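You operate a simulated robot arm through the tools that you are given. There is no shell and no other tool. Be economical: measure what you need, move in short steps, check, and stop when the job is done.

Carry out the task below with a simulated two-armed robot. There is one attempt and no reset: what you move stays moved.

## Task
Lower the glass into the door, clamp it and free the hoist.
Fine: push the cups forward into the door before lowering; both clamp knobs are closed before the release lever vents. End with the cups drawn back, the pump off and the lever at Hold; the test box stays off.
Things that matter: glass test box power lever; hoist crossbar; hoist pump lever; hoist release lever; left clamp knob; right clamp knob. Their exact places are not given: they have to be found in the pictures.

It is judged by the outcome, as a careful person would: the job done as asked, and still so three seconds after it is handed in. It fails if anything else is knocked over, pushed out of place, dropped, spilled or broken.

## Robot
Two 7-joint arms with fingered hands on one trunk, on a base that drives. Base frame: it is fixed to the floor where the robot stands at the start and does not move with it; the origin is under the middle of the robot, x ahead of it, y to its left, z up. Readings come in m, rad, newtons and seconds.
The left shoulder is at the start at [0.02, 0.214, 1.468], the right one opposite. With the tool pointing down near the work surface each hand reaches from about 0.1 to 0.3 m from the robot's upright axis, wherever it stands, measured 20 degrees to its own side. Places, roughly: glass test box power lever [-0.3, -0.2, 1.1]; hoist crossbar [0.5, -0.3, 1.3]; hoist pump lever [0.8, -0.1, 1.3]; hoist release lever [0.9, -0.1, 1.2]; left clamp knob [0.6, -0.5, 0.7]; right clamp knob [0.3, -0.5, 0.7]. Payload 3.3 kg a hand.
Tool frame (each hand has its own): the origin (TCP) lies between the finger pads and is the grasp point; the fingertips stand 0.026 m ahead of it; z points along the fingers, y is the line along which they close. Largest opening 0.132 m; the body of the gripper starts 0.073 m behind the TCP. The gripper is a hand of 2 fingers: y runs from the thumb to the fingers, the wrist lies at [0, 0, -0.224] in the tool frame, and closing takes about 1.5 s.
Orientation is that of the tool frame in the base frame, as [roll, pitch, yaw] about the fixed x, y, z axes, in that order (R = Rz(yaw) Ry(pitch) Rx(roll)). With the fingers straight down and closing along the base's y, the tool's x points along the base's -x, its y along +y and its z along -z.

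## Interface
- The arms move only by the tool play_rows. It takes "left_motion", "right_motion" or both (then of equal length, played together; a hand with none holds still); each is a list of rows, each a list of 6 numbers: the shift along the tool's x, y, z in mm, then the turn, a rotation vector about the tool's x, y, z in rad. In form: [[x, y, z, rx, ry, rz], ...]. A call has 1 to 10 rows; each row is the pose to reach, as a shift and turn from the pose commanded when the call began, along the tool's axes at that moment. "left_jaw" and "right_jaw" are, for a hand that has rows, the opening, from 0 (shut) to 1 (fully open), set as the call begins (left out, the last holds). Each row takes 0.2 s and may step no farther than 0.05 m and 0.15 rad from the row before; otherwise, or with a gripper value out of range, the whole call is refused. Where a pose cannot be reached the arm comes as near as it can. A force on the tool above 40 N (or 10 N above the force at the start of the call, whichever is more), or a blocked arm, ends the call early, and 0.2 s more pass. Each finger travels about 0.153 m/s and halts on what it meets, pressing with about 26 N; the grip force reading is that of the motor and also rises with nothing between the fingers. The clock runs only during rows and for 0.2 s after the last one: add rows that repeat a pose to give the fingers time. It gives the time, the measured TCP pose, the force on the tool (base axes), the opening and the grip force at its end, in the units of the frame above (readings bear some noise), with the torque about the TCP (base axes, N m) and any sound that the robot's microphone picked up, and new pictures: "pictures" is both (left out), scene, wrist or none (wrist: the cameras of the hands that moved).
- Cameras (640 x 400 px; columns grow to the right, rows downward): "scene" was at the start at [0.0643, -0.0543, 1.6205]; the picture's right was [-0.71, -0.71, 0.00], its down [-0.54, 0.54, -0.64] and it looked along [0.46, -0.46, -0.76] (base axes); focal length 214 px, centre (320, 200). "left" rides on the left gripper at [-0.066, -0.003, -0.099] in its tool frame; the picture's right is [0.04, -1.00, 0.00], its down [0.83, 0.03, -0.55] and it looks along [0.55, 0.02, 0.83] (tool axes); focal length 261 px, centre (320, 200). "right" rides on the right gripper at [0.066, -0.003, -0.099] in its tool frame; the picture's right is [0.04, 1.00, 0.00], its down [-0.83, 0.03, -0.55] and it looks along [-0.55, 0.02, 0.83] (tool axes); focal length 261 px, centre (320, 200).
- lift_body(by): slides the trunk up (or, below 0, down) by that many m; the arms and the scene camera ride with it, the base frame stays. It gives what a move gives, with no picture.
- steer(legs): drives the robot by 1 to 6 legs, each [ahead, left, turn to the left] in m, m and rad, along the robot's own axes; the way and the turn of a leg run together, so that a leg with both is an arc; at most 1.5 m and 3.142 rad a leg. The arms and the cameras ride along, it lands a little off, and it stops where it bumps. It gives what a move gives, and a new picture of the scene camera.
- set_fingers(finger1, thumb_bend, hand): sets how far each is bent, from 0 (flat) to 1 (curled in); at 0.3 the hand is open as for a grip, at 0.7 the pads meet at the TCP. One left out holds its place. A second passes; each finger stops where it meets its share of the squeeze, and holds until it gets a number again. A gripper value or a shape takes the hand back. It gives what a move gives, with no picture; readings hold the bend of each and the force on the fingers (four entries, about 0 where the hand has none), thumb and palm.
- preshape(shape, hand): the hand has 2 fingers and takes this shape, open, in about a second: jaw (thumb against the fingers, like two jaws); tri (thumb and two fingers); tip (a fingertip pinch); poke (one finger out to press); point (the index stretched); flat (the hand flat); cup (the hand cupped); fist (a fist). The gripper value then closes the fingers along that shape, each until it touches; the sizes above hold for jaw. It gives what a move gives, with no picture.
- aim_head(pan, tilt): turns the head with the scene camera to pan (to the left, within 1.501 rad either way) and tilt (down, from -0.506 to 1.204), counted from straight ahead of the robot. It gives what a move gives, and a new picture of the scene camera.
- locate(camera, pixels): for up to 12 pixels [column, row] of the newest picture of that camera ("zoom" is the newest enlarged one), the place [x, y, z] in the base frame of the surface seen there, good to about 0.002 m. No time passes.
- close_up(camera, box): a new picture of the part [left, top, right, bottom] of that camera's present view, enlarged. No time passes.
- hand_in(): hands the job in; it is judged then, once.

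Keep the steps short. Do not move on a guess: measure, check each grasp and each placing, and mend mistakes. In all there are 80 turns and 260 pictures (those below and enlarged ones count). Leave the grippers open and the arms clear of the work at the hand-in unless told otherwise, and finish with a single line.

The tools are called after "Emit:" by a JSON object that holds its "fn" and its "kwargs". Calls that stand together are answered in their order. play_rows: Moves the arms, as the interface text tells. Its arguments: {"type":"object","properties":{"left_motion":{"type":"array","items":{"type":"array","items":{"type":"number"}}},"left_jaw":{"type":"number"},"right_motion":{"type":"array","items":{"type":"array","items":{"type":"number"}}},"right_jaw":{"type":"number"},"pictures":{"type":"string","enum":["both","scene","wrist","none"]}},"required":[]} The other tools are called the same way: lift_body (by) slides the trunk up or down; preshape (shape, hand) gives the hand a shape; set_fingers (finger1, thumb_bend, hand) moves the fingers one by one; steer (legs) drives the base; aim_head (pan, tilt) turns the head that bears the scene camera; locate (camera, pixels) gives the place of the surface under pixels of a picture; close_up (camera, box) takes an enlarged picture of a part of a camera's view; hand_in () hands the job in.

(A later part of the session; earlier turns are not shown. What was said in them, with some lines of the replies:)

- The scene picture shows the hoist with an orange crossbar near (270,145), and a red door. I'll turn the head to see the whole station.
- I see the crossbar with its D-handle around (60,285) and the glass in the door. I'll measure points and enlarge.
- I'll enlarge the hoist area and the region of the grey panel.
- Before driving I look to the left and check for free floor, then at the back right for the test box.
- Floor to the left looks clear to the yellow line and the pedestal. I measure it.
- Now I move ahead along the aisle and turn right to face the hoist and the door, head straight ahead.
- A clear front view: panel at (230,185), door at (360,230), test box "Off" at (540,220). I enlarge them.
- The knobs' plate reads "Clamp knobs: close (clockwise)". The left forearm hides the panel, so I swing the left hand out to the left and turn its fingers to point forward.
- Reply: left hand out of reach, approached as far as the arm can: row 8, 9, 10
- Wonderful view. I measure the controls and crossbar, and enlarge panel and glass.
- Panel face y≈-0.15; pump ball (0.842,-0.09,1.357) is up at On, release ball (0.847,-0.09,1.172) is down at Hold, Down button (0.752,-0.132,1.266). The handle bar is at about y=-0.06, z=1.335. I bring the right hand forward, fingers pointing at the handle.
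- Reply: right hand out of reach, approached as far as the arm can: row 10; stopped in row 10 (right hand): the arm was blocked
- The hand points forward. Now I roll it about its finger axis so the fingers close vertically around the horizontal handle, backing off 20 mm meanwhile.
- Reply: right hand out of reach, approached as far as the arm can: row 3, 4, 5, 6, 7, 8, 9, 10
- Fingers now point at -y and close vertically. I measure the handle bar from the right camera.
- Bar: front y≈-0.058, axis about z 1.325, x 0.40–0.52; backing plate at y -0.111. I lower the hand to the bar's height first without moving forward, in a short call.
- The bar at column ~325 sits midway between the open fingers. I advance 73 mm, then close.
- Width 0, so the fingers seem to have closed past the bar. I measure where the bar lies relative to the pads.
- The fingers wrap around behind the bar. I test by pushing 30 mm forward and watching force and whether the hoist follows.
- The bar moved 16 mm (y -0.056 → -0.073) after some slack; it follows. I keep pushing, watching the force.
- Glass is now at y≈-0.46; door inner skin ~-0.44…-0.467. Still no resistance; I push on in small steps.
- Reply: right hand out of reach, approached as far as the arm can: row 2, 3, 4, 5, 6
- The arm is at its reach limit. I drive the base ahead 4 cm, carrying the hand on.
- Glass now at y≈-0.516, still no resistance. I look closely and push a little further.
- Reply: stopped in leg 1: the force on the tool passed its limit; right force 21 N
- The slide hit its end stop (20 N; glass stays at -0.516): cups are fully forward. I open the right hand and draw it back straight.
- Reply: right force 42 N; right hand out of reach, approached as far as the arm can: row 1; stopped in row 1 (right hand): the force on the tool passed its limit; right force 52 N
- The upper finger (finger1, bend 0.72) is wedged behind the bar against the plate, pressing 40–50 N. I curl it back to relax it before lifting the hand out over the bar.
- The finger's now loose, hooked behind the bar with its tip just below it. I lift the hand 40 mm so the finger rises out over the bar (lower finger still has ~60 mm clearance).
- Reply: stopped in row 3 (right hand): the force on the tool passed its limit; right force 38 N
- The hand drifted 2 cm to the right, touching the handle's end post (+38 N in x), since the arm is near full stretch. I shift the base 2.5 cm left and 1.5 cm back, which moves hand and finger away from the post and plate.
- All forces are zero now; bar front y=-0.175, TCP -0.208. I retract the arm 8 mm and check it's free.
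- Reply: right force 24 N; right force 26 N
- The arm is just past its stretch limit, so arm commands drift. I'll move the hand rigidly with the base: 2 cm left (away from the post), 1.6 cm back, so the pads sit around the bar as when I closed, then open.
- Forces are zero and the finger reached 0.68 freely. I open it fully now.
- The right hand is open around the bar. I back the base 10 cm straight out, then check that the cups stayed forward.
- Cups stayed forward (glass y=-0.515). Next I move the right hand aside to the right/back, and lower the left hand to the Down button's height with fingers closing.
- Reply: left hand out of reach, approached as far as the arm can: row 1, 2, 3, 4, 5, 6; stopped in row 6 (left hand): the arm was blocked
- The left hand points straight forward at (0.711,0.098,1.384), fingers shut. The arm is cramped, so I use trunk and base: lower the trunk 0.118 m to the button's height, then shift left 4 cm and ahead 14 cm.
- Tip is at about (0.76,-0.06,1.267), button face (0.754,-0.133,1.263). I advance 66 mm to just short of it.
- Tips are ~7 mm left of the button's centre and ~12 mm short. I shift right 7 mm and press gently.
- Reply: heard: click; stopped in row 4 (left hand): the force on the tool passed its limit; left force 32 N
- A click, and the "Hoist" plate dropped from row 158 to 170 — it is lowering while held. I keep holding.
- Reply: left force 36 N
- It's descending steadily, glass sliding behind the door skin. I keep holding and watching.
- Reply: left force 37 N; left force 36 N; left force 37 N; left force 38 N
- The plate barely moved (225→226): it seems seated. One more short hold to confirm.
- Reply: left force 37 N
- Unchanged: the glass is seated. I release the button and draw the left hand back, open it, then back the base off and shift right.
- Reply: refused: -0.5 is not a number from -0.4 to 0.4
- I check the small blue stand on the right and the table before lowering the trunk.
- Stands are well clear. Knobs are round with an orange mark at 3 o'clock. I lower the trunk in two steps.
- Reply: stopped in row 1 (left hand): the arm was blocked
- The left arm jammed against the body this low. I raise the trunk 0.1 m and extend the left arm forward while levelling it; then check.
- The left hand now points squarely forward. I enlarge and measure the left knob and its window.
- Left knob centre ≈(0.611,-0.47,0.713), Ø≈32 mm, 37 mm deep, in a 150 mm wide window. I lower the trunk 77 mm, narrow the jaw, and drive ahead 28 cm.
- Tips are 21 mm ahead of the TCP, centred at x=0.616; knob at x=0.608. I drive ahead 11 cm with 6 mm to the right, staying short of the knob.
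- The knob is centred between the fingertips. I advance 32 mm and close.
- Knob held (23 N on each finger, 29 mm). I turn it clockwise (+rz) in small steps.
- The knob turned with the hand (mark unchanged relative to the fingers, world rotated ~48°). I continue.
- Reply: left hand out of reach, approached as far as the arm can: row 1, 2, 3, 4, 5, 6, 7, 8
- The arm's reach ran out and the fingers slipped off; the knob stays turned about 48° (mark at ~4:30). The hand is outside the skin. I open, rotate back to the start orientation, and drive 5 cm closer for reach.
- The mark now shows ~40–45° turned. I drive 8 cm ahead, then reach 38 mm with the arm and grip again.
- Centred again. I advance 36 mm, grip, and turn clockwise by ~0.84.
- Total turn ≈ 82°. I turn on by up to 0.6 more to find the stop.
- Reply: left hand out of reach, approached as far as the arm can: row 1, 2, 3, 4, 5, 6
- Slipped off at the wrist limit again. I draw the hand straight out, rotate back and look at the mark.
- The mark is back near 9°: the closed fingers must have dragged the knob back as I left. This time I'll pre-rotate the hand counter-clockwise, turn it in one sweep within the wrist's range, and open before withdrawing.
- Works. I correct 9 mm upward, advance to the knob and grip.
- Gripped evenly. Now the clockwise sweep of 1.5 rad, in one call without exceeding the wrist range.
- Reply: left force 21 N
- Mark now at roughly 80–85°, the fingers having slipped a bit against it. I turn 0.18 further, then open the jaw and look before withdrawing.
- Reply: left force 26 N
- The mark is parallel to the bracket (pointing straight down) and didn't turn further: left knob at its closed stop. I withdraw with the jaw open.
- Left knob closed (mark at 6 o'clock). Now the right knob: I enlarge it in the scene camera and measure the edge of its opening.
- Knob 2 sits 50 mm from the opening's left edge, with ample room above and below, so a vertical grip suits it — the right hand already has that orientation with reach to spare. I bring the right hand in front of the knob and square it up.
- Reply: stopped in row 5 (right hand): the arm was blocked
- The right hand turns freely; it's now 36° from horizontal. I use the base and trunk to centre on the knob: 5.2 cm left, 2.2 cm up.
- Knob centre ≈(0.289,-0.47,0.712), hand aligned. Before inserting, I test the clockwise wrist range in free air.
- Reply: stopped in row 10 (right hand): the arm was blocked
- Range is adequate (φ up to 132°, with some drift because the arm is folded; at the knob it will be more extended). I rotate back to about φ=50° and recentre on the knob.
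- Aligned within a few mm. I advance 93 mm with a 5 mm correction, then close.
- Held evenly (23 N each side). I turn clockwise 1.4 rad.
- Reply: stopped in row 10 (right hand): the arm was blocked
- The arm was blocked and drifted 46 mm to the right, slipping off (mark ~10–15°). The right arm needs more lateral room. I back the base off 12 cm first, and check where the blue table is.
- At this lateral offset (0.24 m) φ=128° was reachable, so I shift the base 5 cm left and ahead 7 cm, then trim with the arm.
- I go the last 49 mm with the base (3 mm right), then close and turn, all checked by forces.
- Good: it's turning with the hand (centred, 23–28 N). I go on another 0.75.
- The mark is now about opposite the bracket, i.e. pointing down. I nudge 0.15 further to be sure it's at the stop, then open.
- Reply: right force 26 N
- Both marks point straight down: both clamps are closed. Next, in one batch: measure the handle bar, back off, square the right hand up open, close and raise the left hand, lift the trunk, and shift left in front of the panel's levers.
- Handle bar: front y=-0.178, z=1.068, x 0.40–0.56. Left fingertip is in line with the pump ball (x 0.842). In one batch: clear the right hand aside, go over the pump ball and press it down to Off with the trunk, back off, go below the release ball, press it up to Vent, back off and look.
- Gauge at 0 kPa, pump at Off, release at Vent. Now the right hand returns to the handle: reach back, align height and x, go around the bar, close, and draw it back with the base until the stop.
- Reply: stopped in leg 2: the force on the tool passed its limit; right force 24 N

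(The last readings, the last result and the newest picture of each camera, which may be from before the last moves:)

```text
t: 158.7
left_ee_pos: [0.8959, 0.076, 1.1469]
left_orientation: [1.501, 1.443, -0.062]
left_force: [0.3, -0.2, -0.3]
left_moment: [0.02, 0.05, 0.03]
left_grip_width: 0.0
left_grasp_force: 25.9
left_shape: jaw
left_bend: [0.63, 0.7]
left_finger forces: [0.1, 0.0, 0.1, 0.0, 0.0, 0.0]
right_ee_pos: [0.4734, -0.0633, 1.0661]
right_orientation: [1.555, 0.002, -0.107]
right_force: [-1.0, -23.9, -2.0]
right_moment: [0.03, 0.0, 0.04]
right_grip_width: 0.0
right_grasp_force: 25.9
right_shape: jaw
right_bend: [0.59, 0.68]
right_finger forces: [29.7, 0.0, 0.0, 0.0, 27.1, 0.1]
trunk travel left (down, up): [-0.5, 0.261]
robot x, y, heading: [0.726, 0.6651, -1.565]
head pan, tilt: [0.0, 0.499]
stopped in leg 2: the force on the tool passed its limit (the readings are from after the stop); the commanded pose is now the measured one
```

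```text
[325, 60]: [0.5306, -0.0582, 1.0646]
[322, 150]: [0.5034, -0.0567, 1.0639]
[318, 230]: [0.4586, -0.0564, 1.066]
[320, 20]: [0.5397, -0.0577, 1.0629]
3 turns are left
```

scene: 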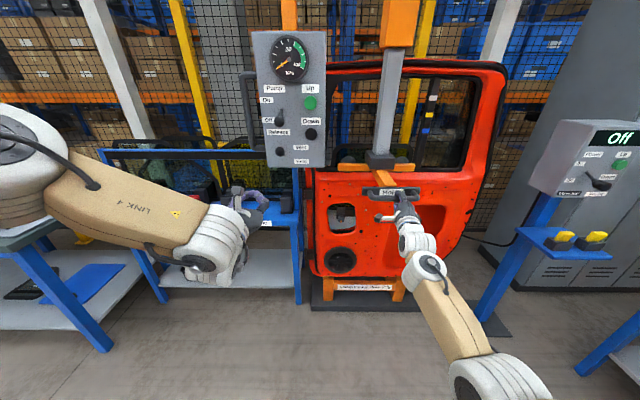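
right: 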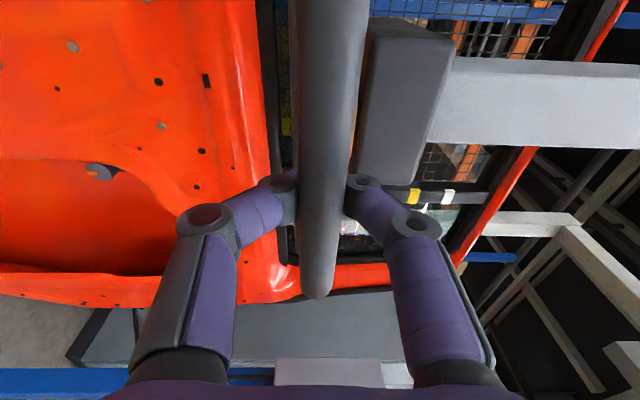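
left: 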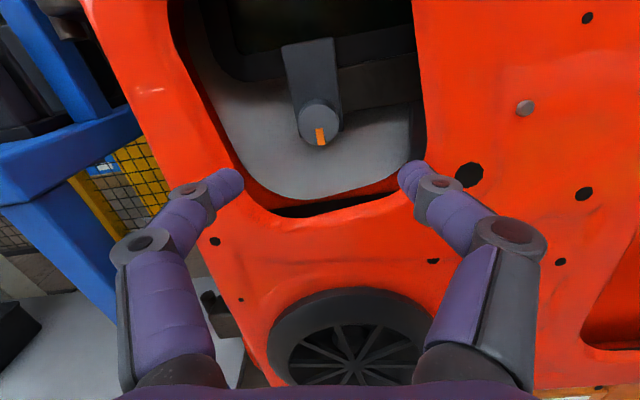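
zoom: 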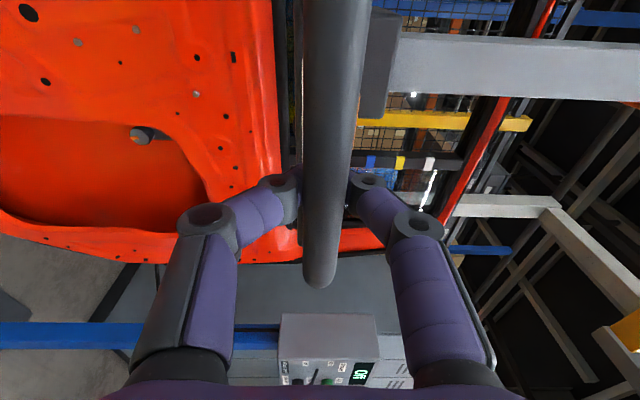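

The bar is back at y=-0.0565, its original drawn-back place, and the glass stays in the door. Now in one batch: ease forward 6 mm, open the right hand, back out, move it aside, bring the left fingertip above the release ball, press it down to Hold, back off, open, and look.

Emit:
{"fn": "steer", "kwargs": {"legs": [[0.006, 0, 0]]}}

Emit:
{"fn": "play_rows", "kwargs": {"right_motion": [[0, 0, 0, 0, 0, 0], [0, 0, 0, 0, 0, 0], [0, 0, 0, 0, 0, 0], [0, 0, 0, 0, 0, 0], [0, 0, 0, 0, 0, 0], [0, 0, 0, 0, 0, 0]], "right_jaw": 1, "pictures": "wrist"}}

Emit:
{"fn": "steer", "kwargs": {"legs": [[-0.13, 0, 0]]}}

Emit:
{"fn": "play_rows", "kwargs": {"right_motion": [[-28, 0, -16, 0, 0, 0], [-56, 0, -32, 0, 0, 0], [-84, 0, -48, 0, 0, 0], [-112, 0, -64, 0, 0, 0], [-140, 0, -80, 0, 0, 0]], "pictures": "none"}}

Emit:
{"fn": "lift_body", "kwargs": {"by": 0.105}}

Emit:
{"fn": "steer", "kwargs": {"legs": [[0, -0.048, 0], [0.285, 0, 0]]}}

Emit:
{"fn": "lift_body", "kwargs": {"by": -0.061}}

Emit:
{"fn": "steer", "kwargs": {"legs": [[-0.2, 0, 0]]}}

Emit:
{"fn": "play_rows", "kwargs": {"left_motion": [[0, 0, 0, 0, 0, 0], [0, 0, 0, 0, 0, 0], [0, 0, 0, 0, 0, 0], [0, 0, 0, 0, 0, 0], [0, 0, 0, 0, 0, 0]], "left_jaw": 1, "pictures": "both"}}

Emit:
{"fn": "close_up", "kwargs": {"camera": "scene", "box": [220, 60, 440, 240]}}

Emit:
{"fn": "close_up", "kwargs": {"camera": "left", "box": [160, 0, 480, 200]}}

```text
t: 159.4
left_ee_pos: [0.8955, 0.0717, 1.1476]
left_orientation: [1.489, 1.444, -0.076]
left_force: [-0.3, -0.3, 0.1]
left_moment: [-0.01, 0.0, -0.01]
left_grip_width: 0.0
left_grasp_force: 25.7
left_shape: jaw
left_bend: [0.63, 0.7]
left_finger forces: [0.1, 0.1, 0.1, 0.0, 0.0, 0.0]
right_ee_pos: [0.4726, -0.0673, 1.0668]
right_orientation: [1.553, 0.001, -0.109]
right_force: [-1.4, -7.0, -6.8]
right_moment: [0.03, 0.02, 0.0]
right_grip_width: 0.0
right_grasp_force: 25.5
right_shape: jaw
right_bend: [0.63, 0.72]
right_finger forces: [23.6, 0.1, 0.1, 0.0, 27.8, 0.0]
trunk travel left (down, up): [-0.5, 0.261]
robot x, y, heading: [0.7217, 0.6597, -1.562]
head pan, tilt: [0.0, 0.499]
```

scene: 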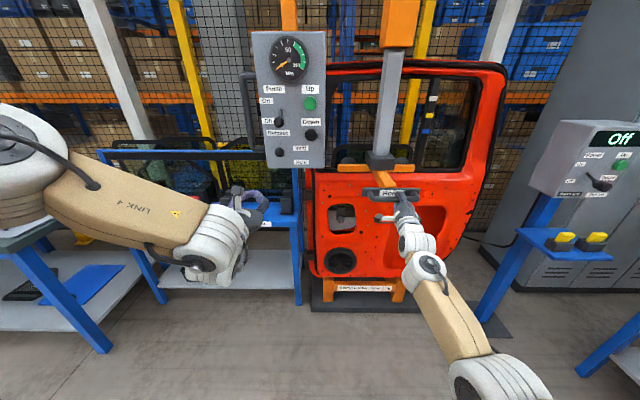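

```text
t: 160.8
left_ee_pos: [0.8959, 0.0736, 1.1491]
left_orientation: [1.477, 1.443, -0.087]
left_force: [-0.9, 0.3, -0.2]
left_moment: [0.01, -0.03, -0.02]
left_grip_width: 0.0
left_grasp_force: 26.0
left_shape: jaw
left_bend: [0.63, 0.7]
left_finger forces: [0.0, 0.0, 0.0, 0.1, 0.1, 0.0]
right_ee_pos: [0.4738, -0.0645, 1.0668]
right_orientation: [1.553, 0.001, -0.107]
right_force: [0.0, 0.6, 0.1]
right_moment: [0.05, -0.03, -0.01]
right_grip_width: 0.1319
right_grasp_force: 0.1
right_shape: jaw
right_bend: [0.3, 0.3]
right_finger forces: [0.0, 0.0, 0.1, 0.0, 0.0, 0.0]
trunk travel left (down, up): [-0.5, 0.261]
robot x, y, heading: [0.7207, 0.6603, -1.562]
head pan, tilt: [0.0, 0.499]
```

right: 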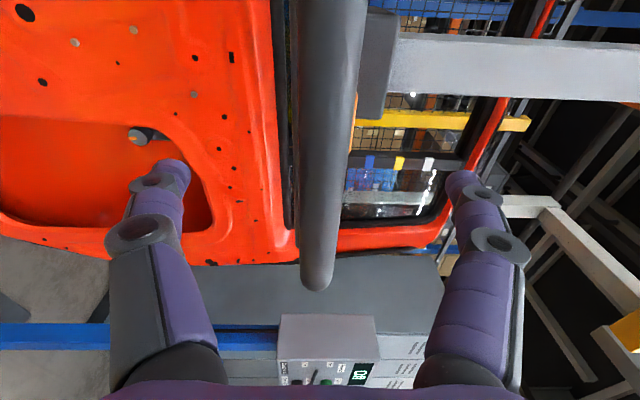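

```text
t: 162.1
left_ee_pos: [0.8933, 0.2049, 1.1499]
left_orientation: [1.465, 1.443, -0.099]
left_force: [0.1, -0.2, 0.0]
left_moment: [0.05, -0.03, -0.01]
left_grip_width: 0.0
left_grasp_force: 26.1
left_shape: jaw
left_bend: [0.63, 0.7]
left_finger forces: [0.0, 0.0, 0.1, 0.0, 0.1, 0.0]
right_ee_pos: [0.4715, 0.0664, 1.0679]
right_orientation: [1.552, 0.001, -0.109]
right_force: [0.8, 0.7, 0.7]
right_moment: [-0.02, -0.04, 0.0]
right_grip_width: 0.1318
right_grasp_force: 0.1
right_shape: jaw
right_bend: [0.3, 0.3]
right_finger forces: [0.0, 0.0, 0.0, 0.0, 0.0, 0.0]
trunk travel left (down, up): [-0.5, 0.261]
robot x, y, heading: [0.721, 0.7912, -1.561]
head pan, tilt: [0.0, 0.499]
```

scene: 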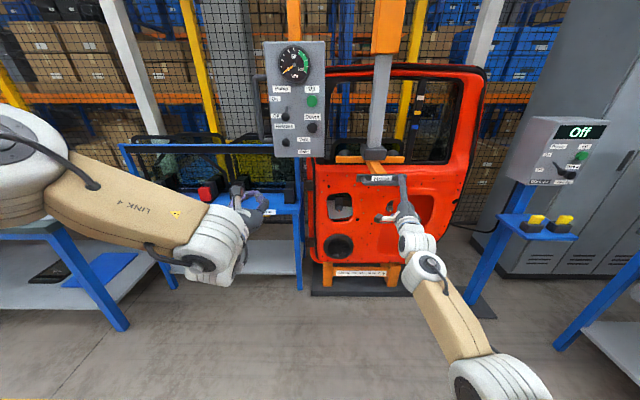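

```text
t: 163.3
left_ee_pos: [0.8948, 0.2045, 1.1493]
left_orientation: [1.473, 1.444, -0.092]
left_force: [-0.6, 0.6, -0.1]
left_moment: [-0.01, -0.03, 0.02]
left_grip_width: 0.0
left_grasp_force: 26.4
left_shape: jaw
left_bend: [0.63, 0.7]
left_finger forces: [0.0, 0.0, 0.0, 0.1, 0.0, 0.0]
right_ee_pos: [0.3391, 0.1618, 1.0687]
right_orientation: [1.553, 0.002, -0.107]
right_force: [0.5, 0.2, -0.7]
right_moment: [-0.01, -0.04, 0.02]
right_grip_width: 0.1319
right_grasp_force: 0.1
right_shape: jaw
right_bend: [0.3, 0.3]
right_finger forces: [0.0, 0.0, 0.0, 0.0, 0.1, 0.0]
trunk travel left (down, up): [-0.5, 0.261]
robot x, y, heading: [0.7177, 0.7914, -1.563]
head pan, tilt: [0.0, 0.499]
```

```text
t: 164.7
left_ee_pos: [0.8944, 0.2041, 1.2534]
left_orientation: [1.481, 1.443, -0.083]
left_force: [-0.3, -0.1, 0.2]
left_moment: [0.01, -0.03, 0.04]
left_grip_width: 0.0
left_grasp_force: 26.2
left_shape: jaw
left_bend: [0.63, 0.7]
left_finger forces: [0.1, 0.0, 0.1, 0.0, 0.1, 0.0]
right_ee_pos: [0.3404, 0.159, 1.1707]
right_orientation: [1.554, 0.003, -0.109]
right_force: [-0.3, 0.7, 0.6]
right_moment: [0.05, -0.01, 0.01]
right_grip_width: 0.1318
right_grasp_force: 0.1
right_shape: jaw
right_bend: [0.3, 0.3]
right_finger forces: [0.0, 0.0, 0.1, 0.0, 0.0, 0.0]
trunk travel left (down, up): [-0.605, 0.156]
robot x, y, heading: [0.7209, 0.7918, -1.561]
head pan, tilt: [0.0, 0.499]
```

```text
t: 167.2
left_ee_pos: [0.8408, -0.0829, 1.2545]
left_orientation: [1.484, 1.444, -0.087]
left_force: [-0.2, 0.0, -0.1]
left_moment: [0.02, -0.02, 0.0]
left_grip_width: 0.0001
left_grasp_force: 26.0
left_shape: jaw
left_bend: [0.63, 0.7]
left_finger forces: [0.0, 0.1, 0.1, 0.0, 0.1, 0.0]
right_ee_pos: [0.2878, -0.1221, 1.1696]
right_orientation: [1.554, 0.0, -0.113]
right_force: [0.6, -0.2, 0.2]
right_moment: [-0.06, -0.01, -0.01]
right_grip_width: 0.1318
right_grasp_force: 0.0
right_shape: jaw
right_bend: [0.3, 0.3]
right_finger forces: [0.1, 0.0, 0.1, 0.0, 0.1, 0.0]
trunk travel left (down, up): [-0.605, 0.156]
robot x, y, heading: [0.6718, 0.5083, -1.572]
head pan, tilt: [0.0, 0.499]
```

scene: 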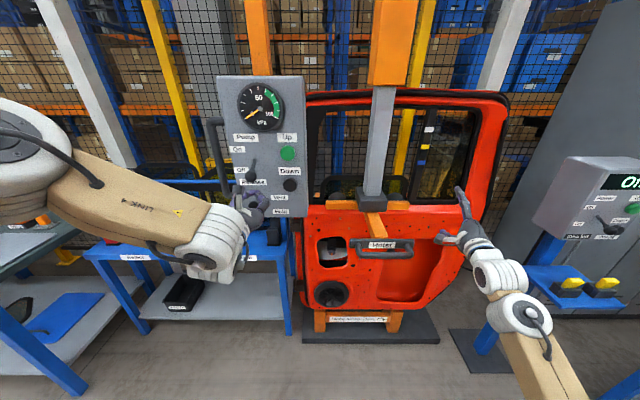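

```text
t: 168.2
left_ee_pos: [0.8424, -0.0798, 1.1936]
left_orientation: [1.471, 1.445, -0.1]
left_force: [-0.5, -0.6, -0.4]
left_moment: [0.0, 0.03, -0.01]
left_grip_width: 0.0
left_grasp_force: 25.8
left_shape: jaw
left_bend: [0.63, 0.7]
left_finger forces: [0.1, 0.0, 0.1, 0.0, 0.1, 0.1]
right_ee_pos: [0.2885, -0.1215, 1.1114]
right_orientation: [1.553, 0.001, -0.116]
right_force: [-0.9, 0.5, -0.9]
right_moment: [0.0, 0.0, 0.0]
right_grip_width: 0.132
right_grasp_force: 0.1
right_shape: jaw
right_bend: [0.3, 0.3]
right_finger forces: [0.0, 0.1, 0.0, 0.1, 0.0, 0.0]
trunk travel left (down, up): [-0.544, 0.217]
robot x, y, heading: [0.6745, 0.5068, -1.57]
head pan, tilt: [0.0, 0.499]
```

```text
t: 169.8
left_ee_pos: [0.841, 0.1204, 1.1925]
left_orientation: [1.467, 1.444, -0.104]
left_force: [0.6, 0.1, 0.3]
left_moment: [0.04, -0.03, 0.0]
left_grip_width: 0.0
left_grasp_force: 26.5
left_shape: jaw
left_bend: [0.63, 0.7]
left_finger forces: [0.1, 0.0, 0.0, 0.0, 0.1, 0.1]
right_ee_pos: [0.2886, 0.0808, 1.1107]
right_orientation: [1.554, 0.002, -0.115]
right_force: [0.3, 0.5, 0.4]
right_moment: [-0.01, 0.01, 0.01]
right_grip_width: 0.1319
right_grasp_force: 0.1
right_shape: jaw
right_bend: [0.3, 0.3]
right_finger forces: [0.1, 0.0, 0.0, 0.0, 0.0, 0.0]
trunk travel left (down, up): [-0.544, 0.217]
robot x, y, heading: [0.6702, 0.707, -1.57]
head pan, tilt: [0.0, 0.499]
```

scene: 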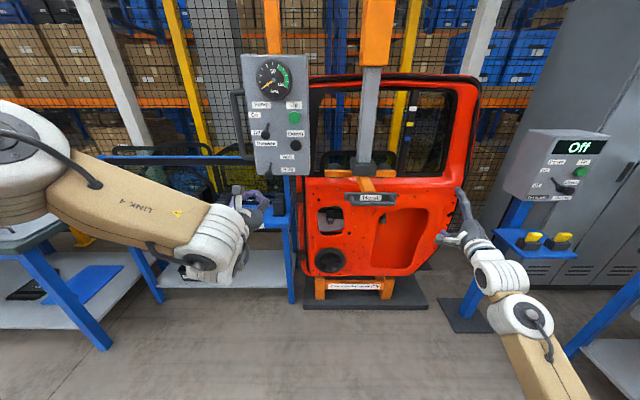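

```text
t: 171.0
left_ee_pos: [0.8405, 0.12, 1.1928]
left_orientation: [1.476, 1.443, -0.095]
left_force: [0.2, -0.4, -0.4]
left_moment: [0.0, -0.01, -0.01]
left_grip_width: 0.1319
left_grasp_force: 0.0
left_shape: jaw
left_bend: [0.3, 0.3]
left_finger forces: [0.1, 0.1, 0.0, 0.1, 0.0, 0.1]
right_ee_pos: [0.2886, 0.0784, 1.111]
right_orientation: [1.551, 0.003, -0.115]
right_force: [0.7, -0.6, 0.0]
right_moment: [0.0, 0.0, -0.01]
right_grip_width: 0.1319
right_grasp_force: 0.1
right_shape: jaw
right_bend: [0.3, 0.3]
right_finger forces: [0.1, 0.1, 0.1, 0.0, 0.0, 0.1]
trunk travel left (down, up): [-0.544, 0.217]
robot x, y, heading: [0.6682, 0.7069, -1.569]
head pan, tilt: [0.0, 0.499]
```

scene: 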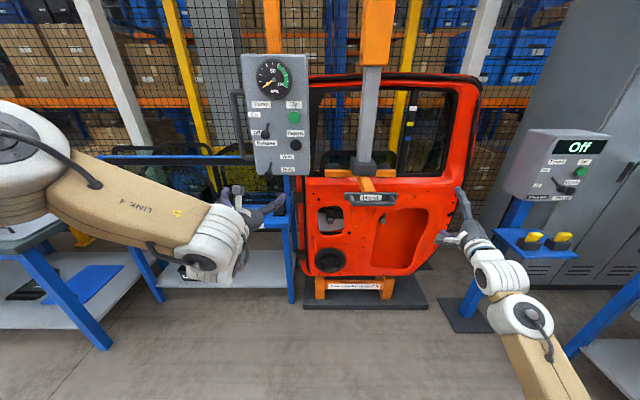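
left: 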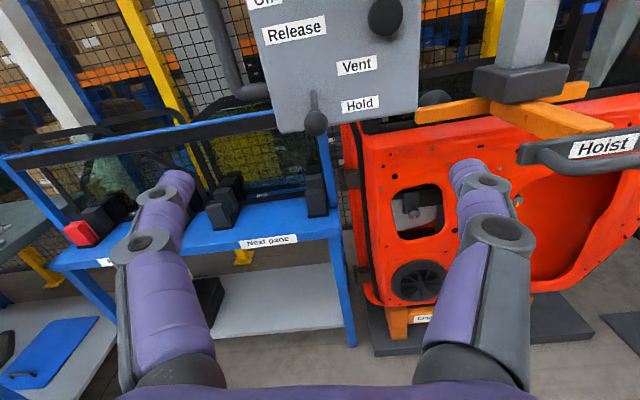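

```text
2.22 times, centred on (330, 150) of scene
```

zoom: 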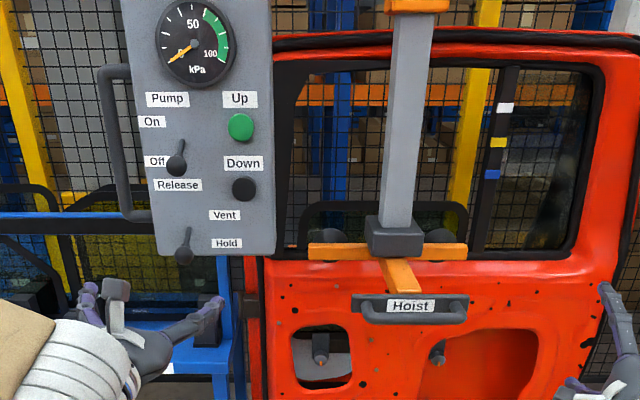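

```text
2.00 times, centred on (320, 100) of left
2 turns are left
```

zoom: 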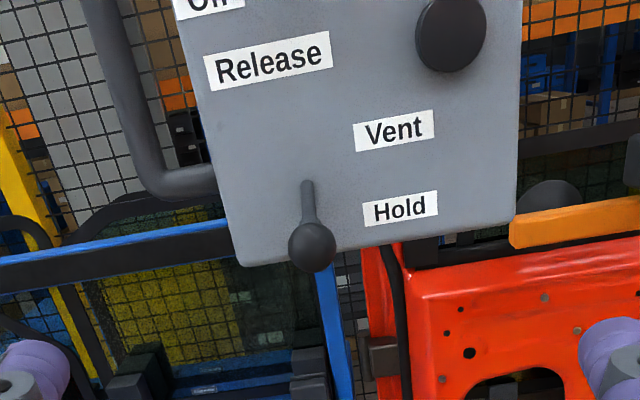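

Everything is as asked: the lever is at Hold, the pump is Off, the gauge reads 0, and the cups are drawn back. The glass is in the door with both knob marks pointing down (closed), the test box reads Off, and both hands are open and clear. I hand in.

Emit:
{"fn": "hand_in", "kwargs": {}}

```text
The job is handed in.
```

The glass is lowered into the door with both clamps closed, and the hoist is freed: vacuum vented, cups drawn back, pump Off, lever at Hold, and the test box still Off.
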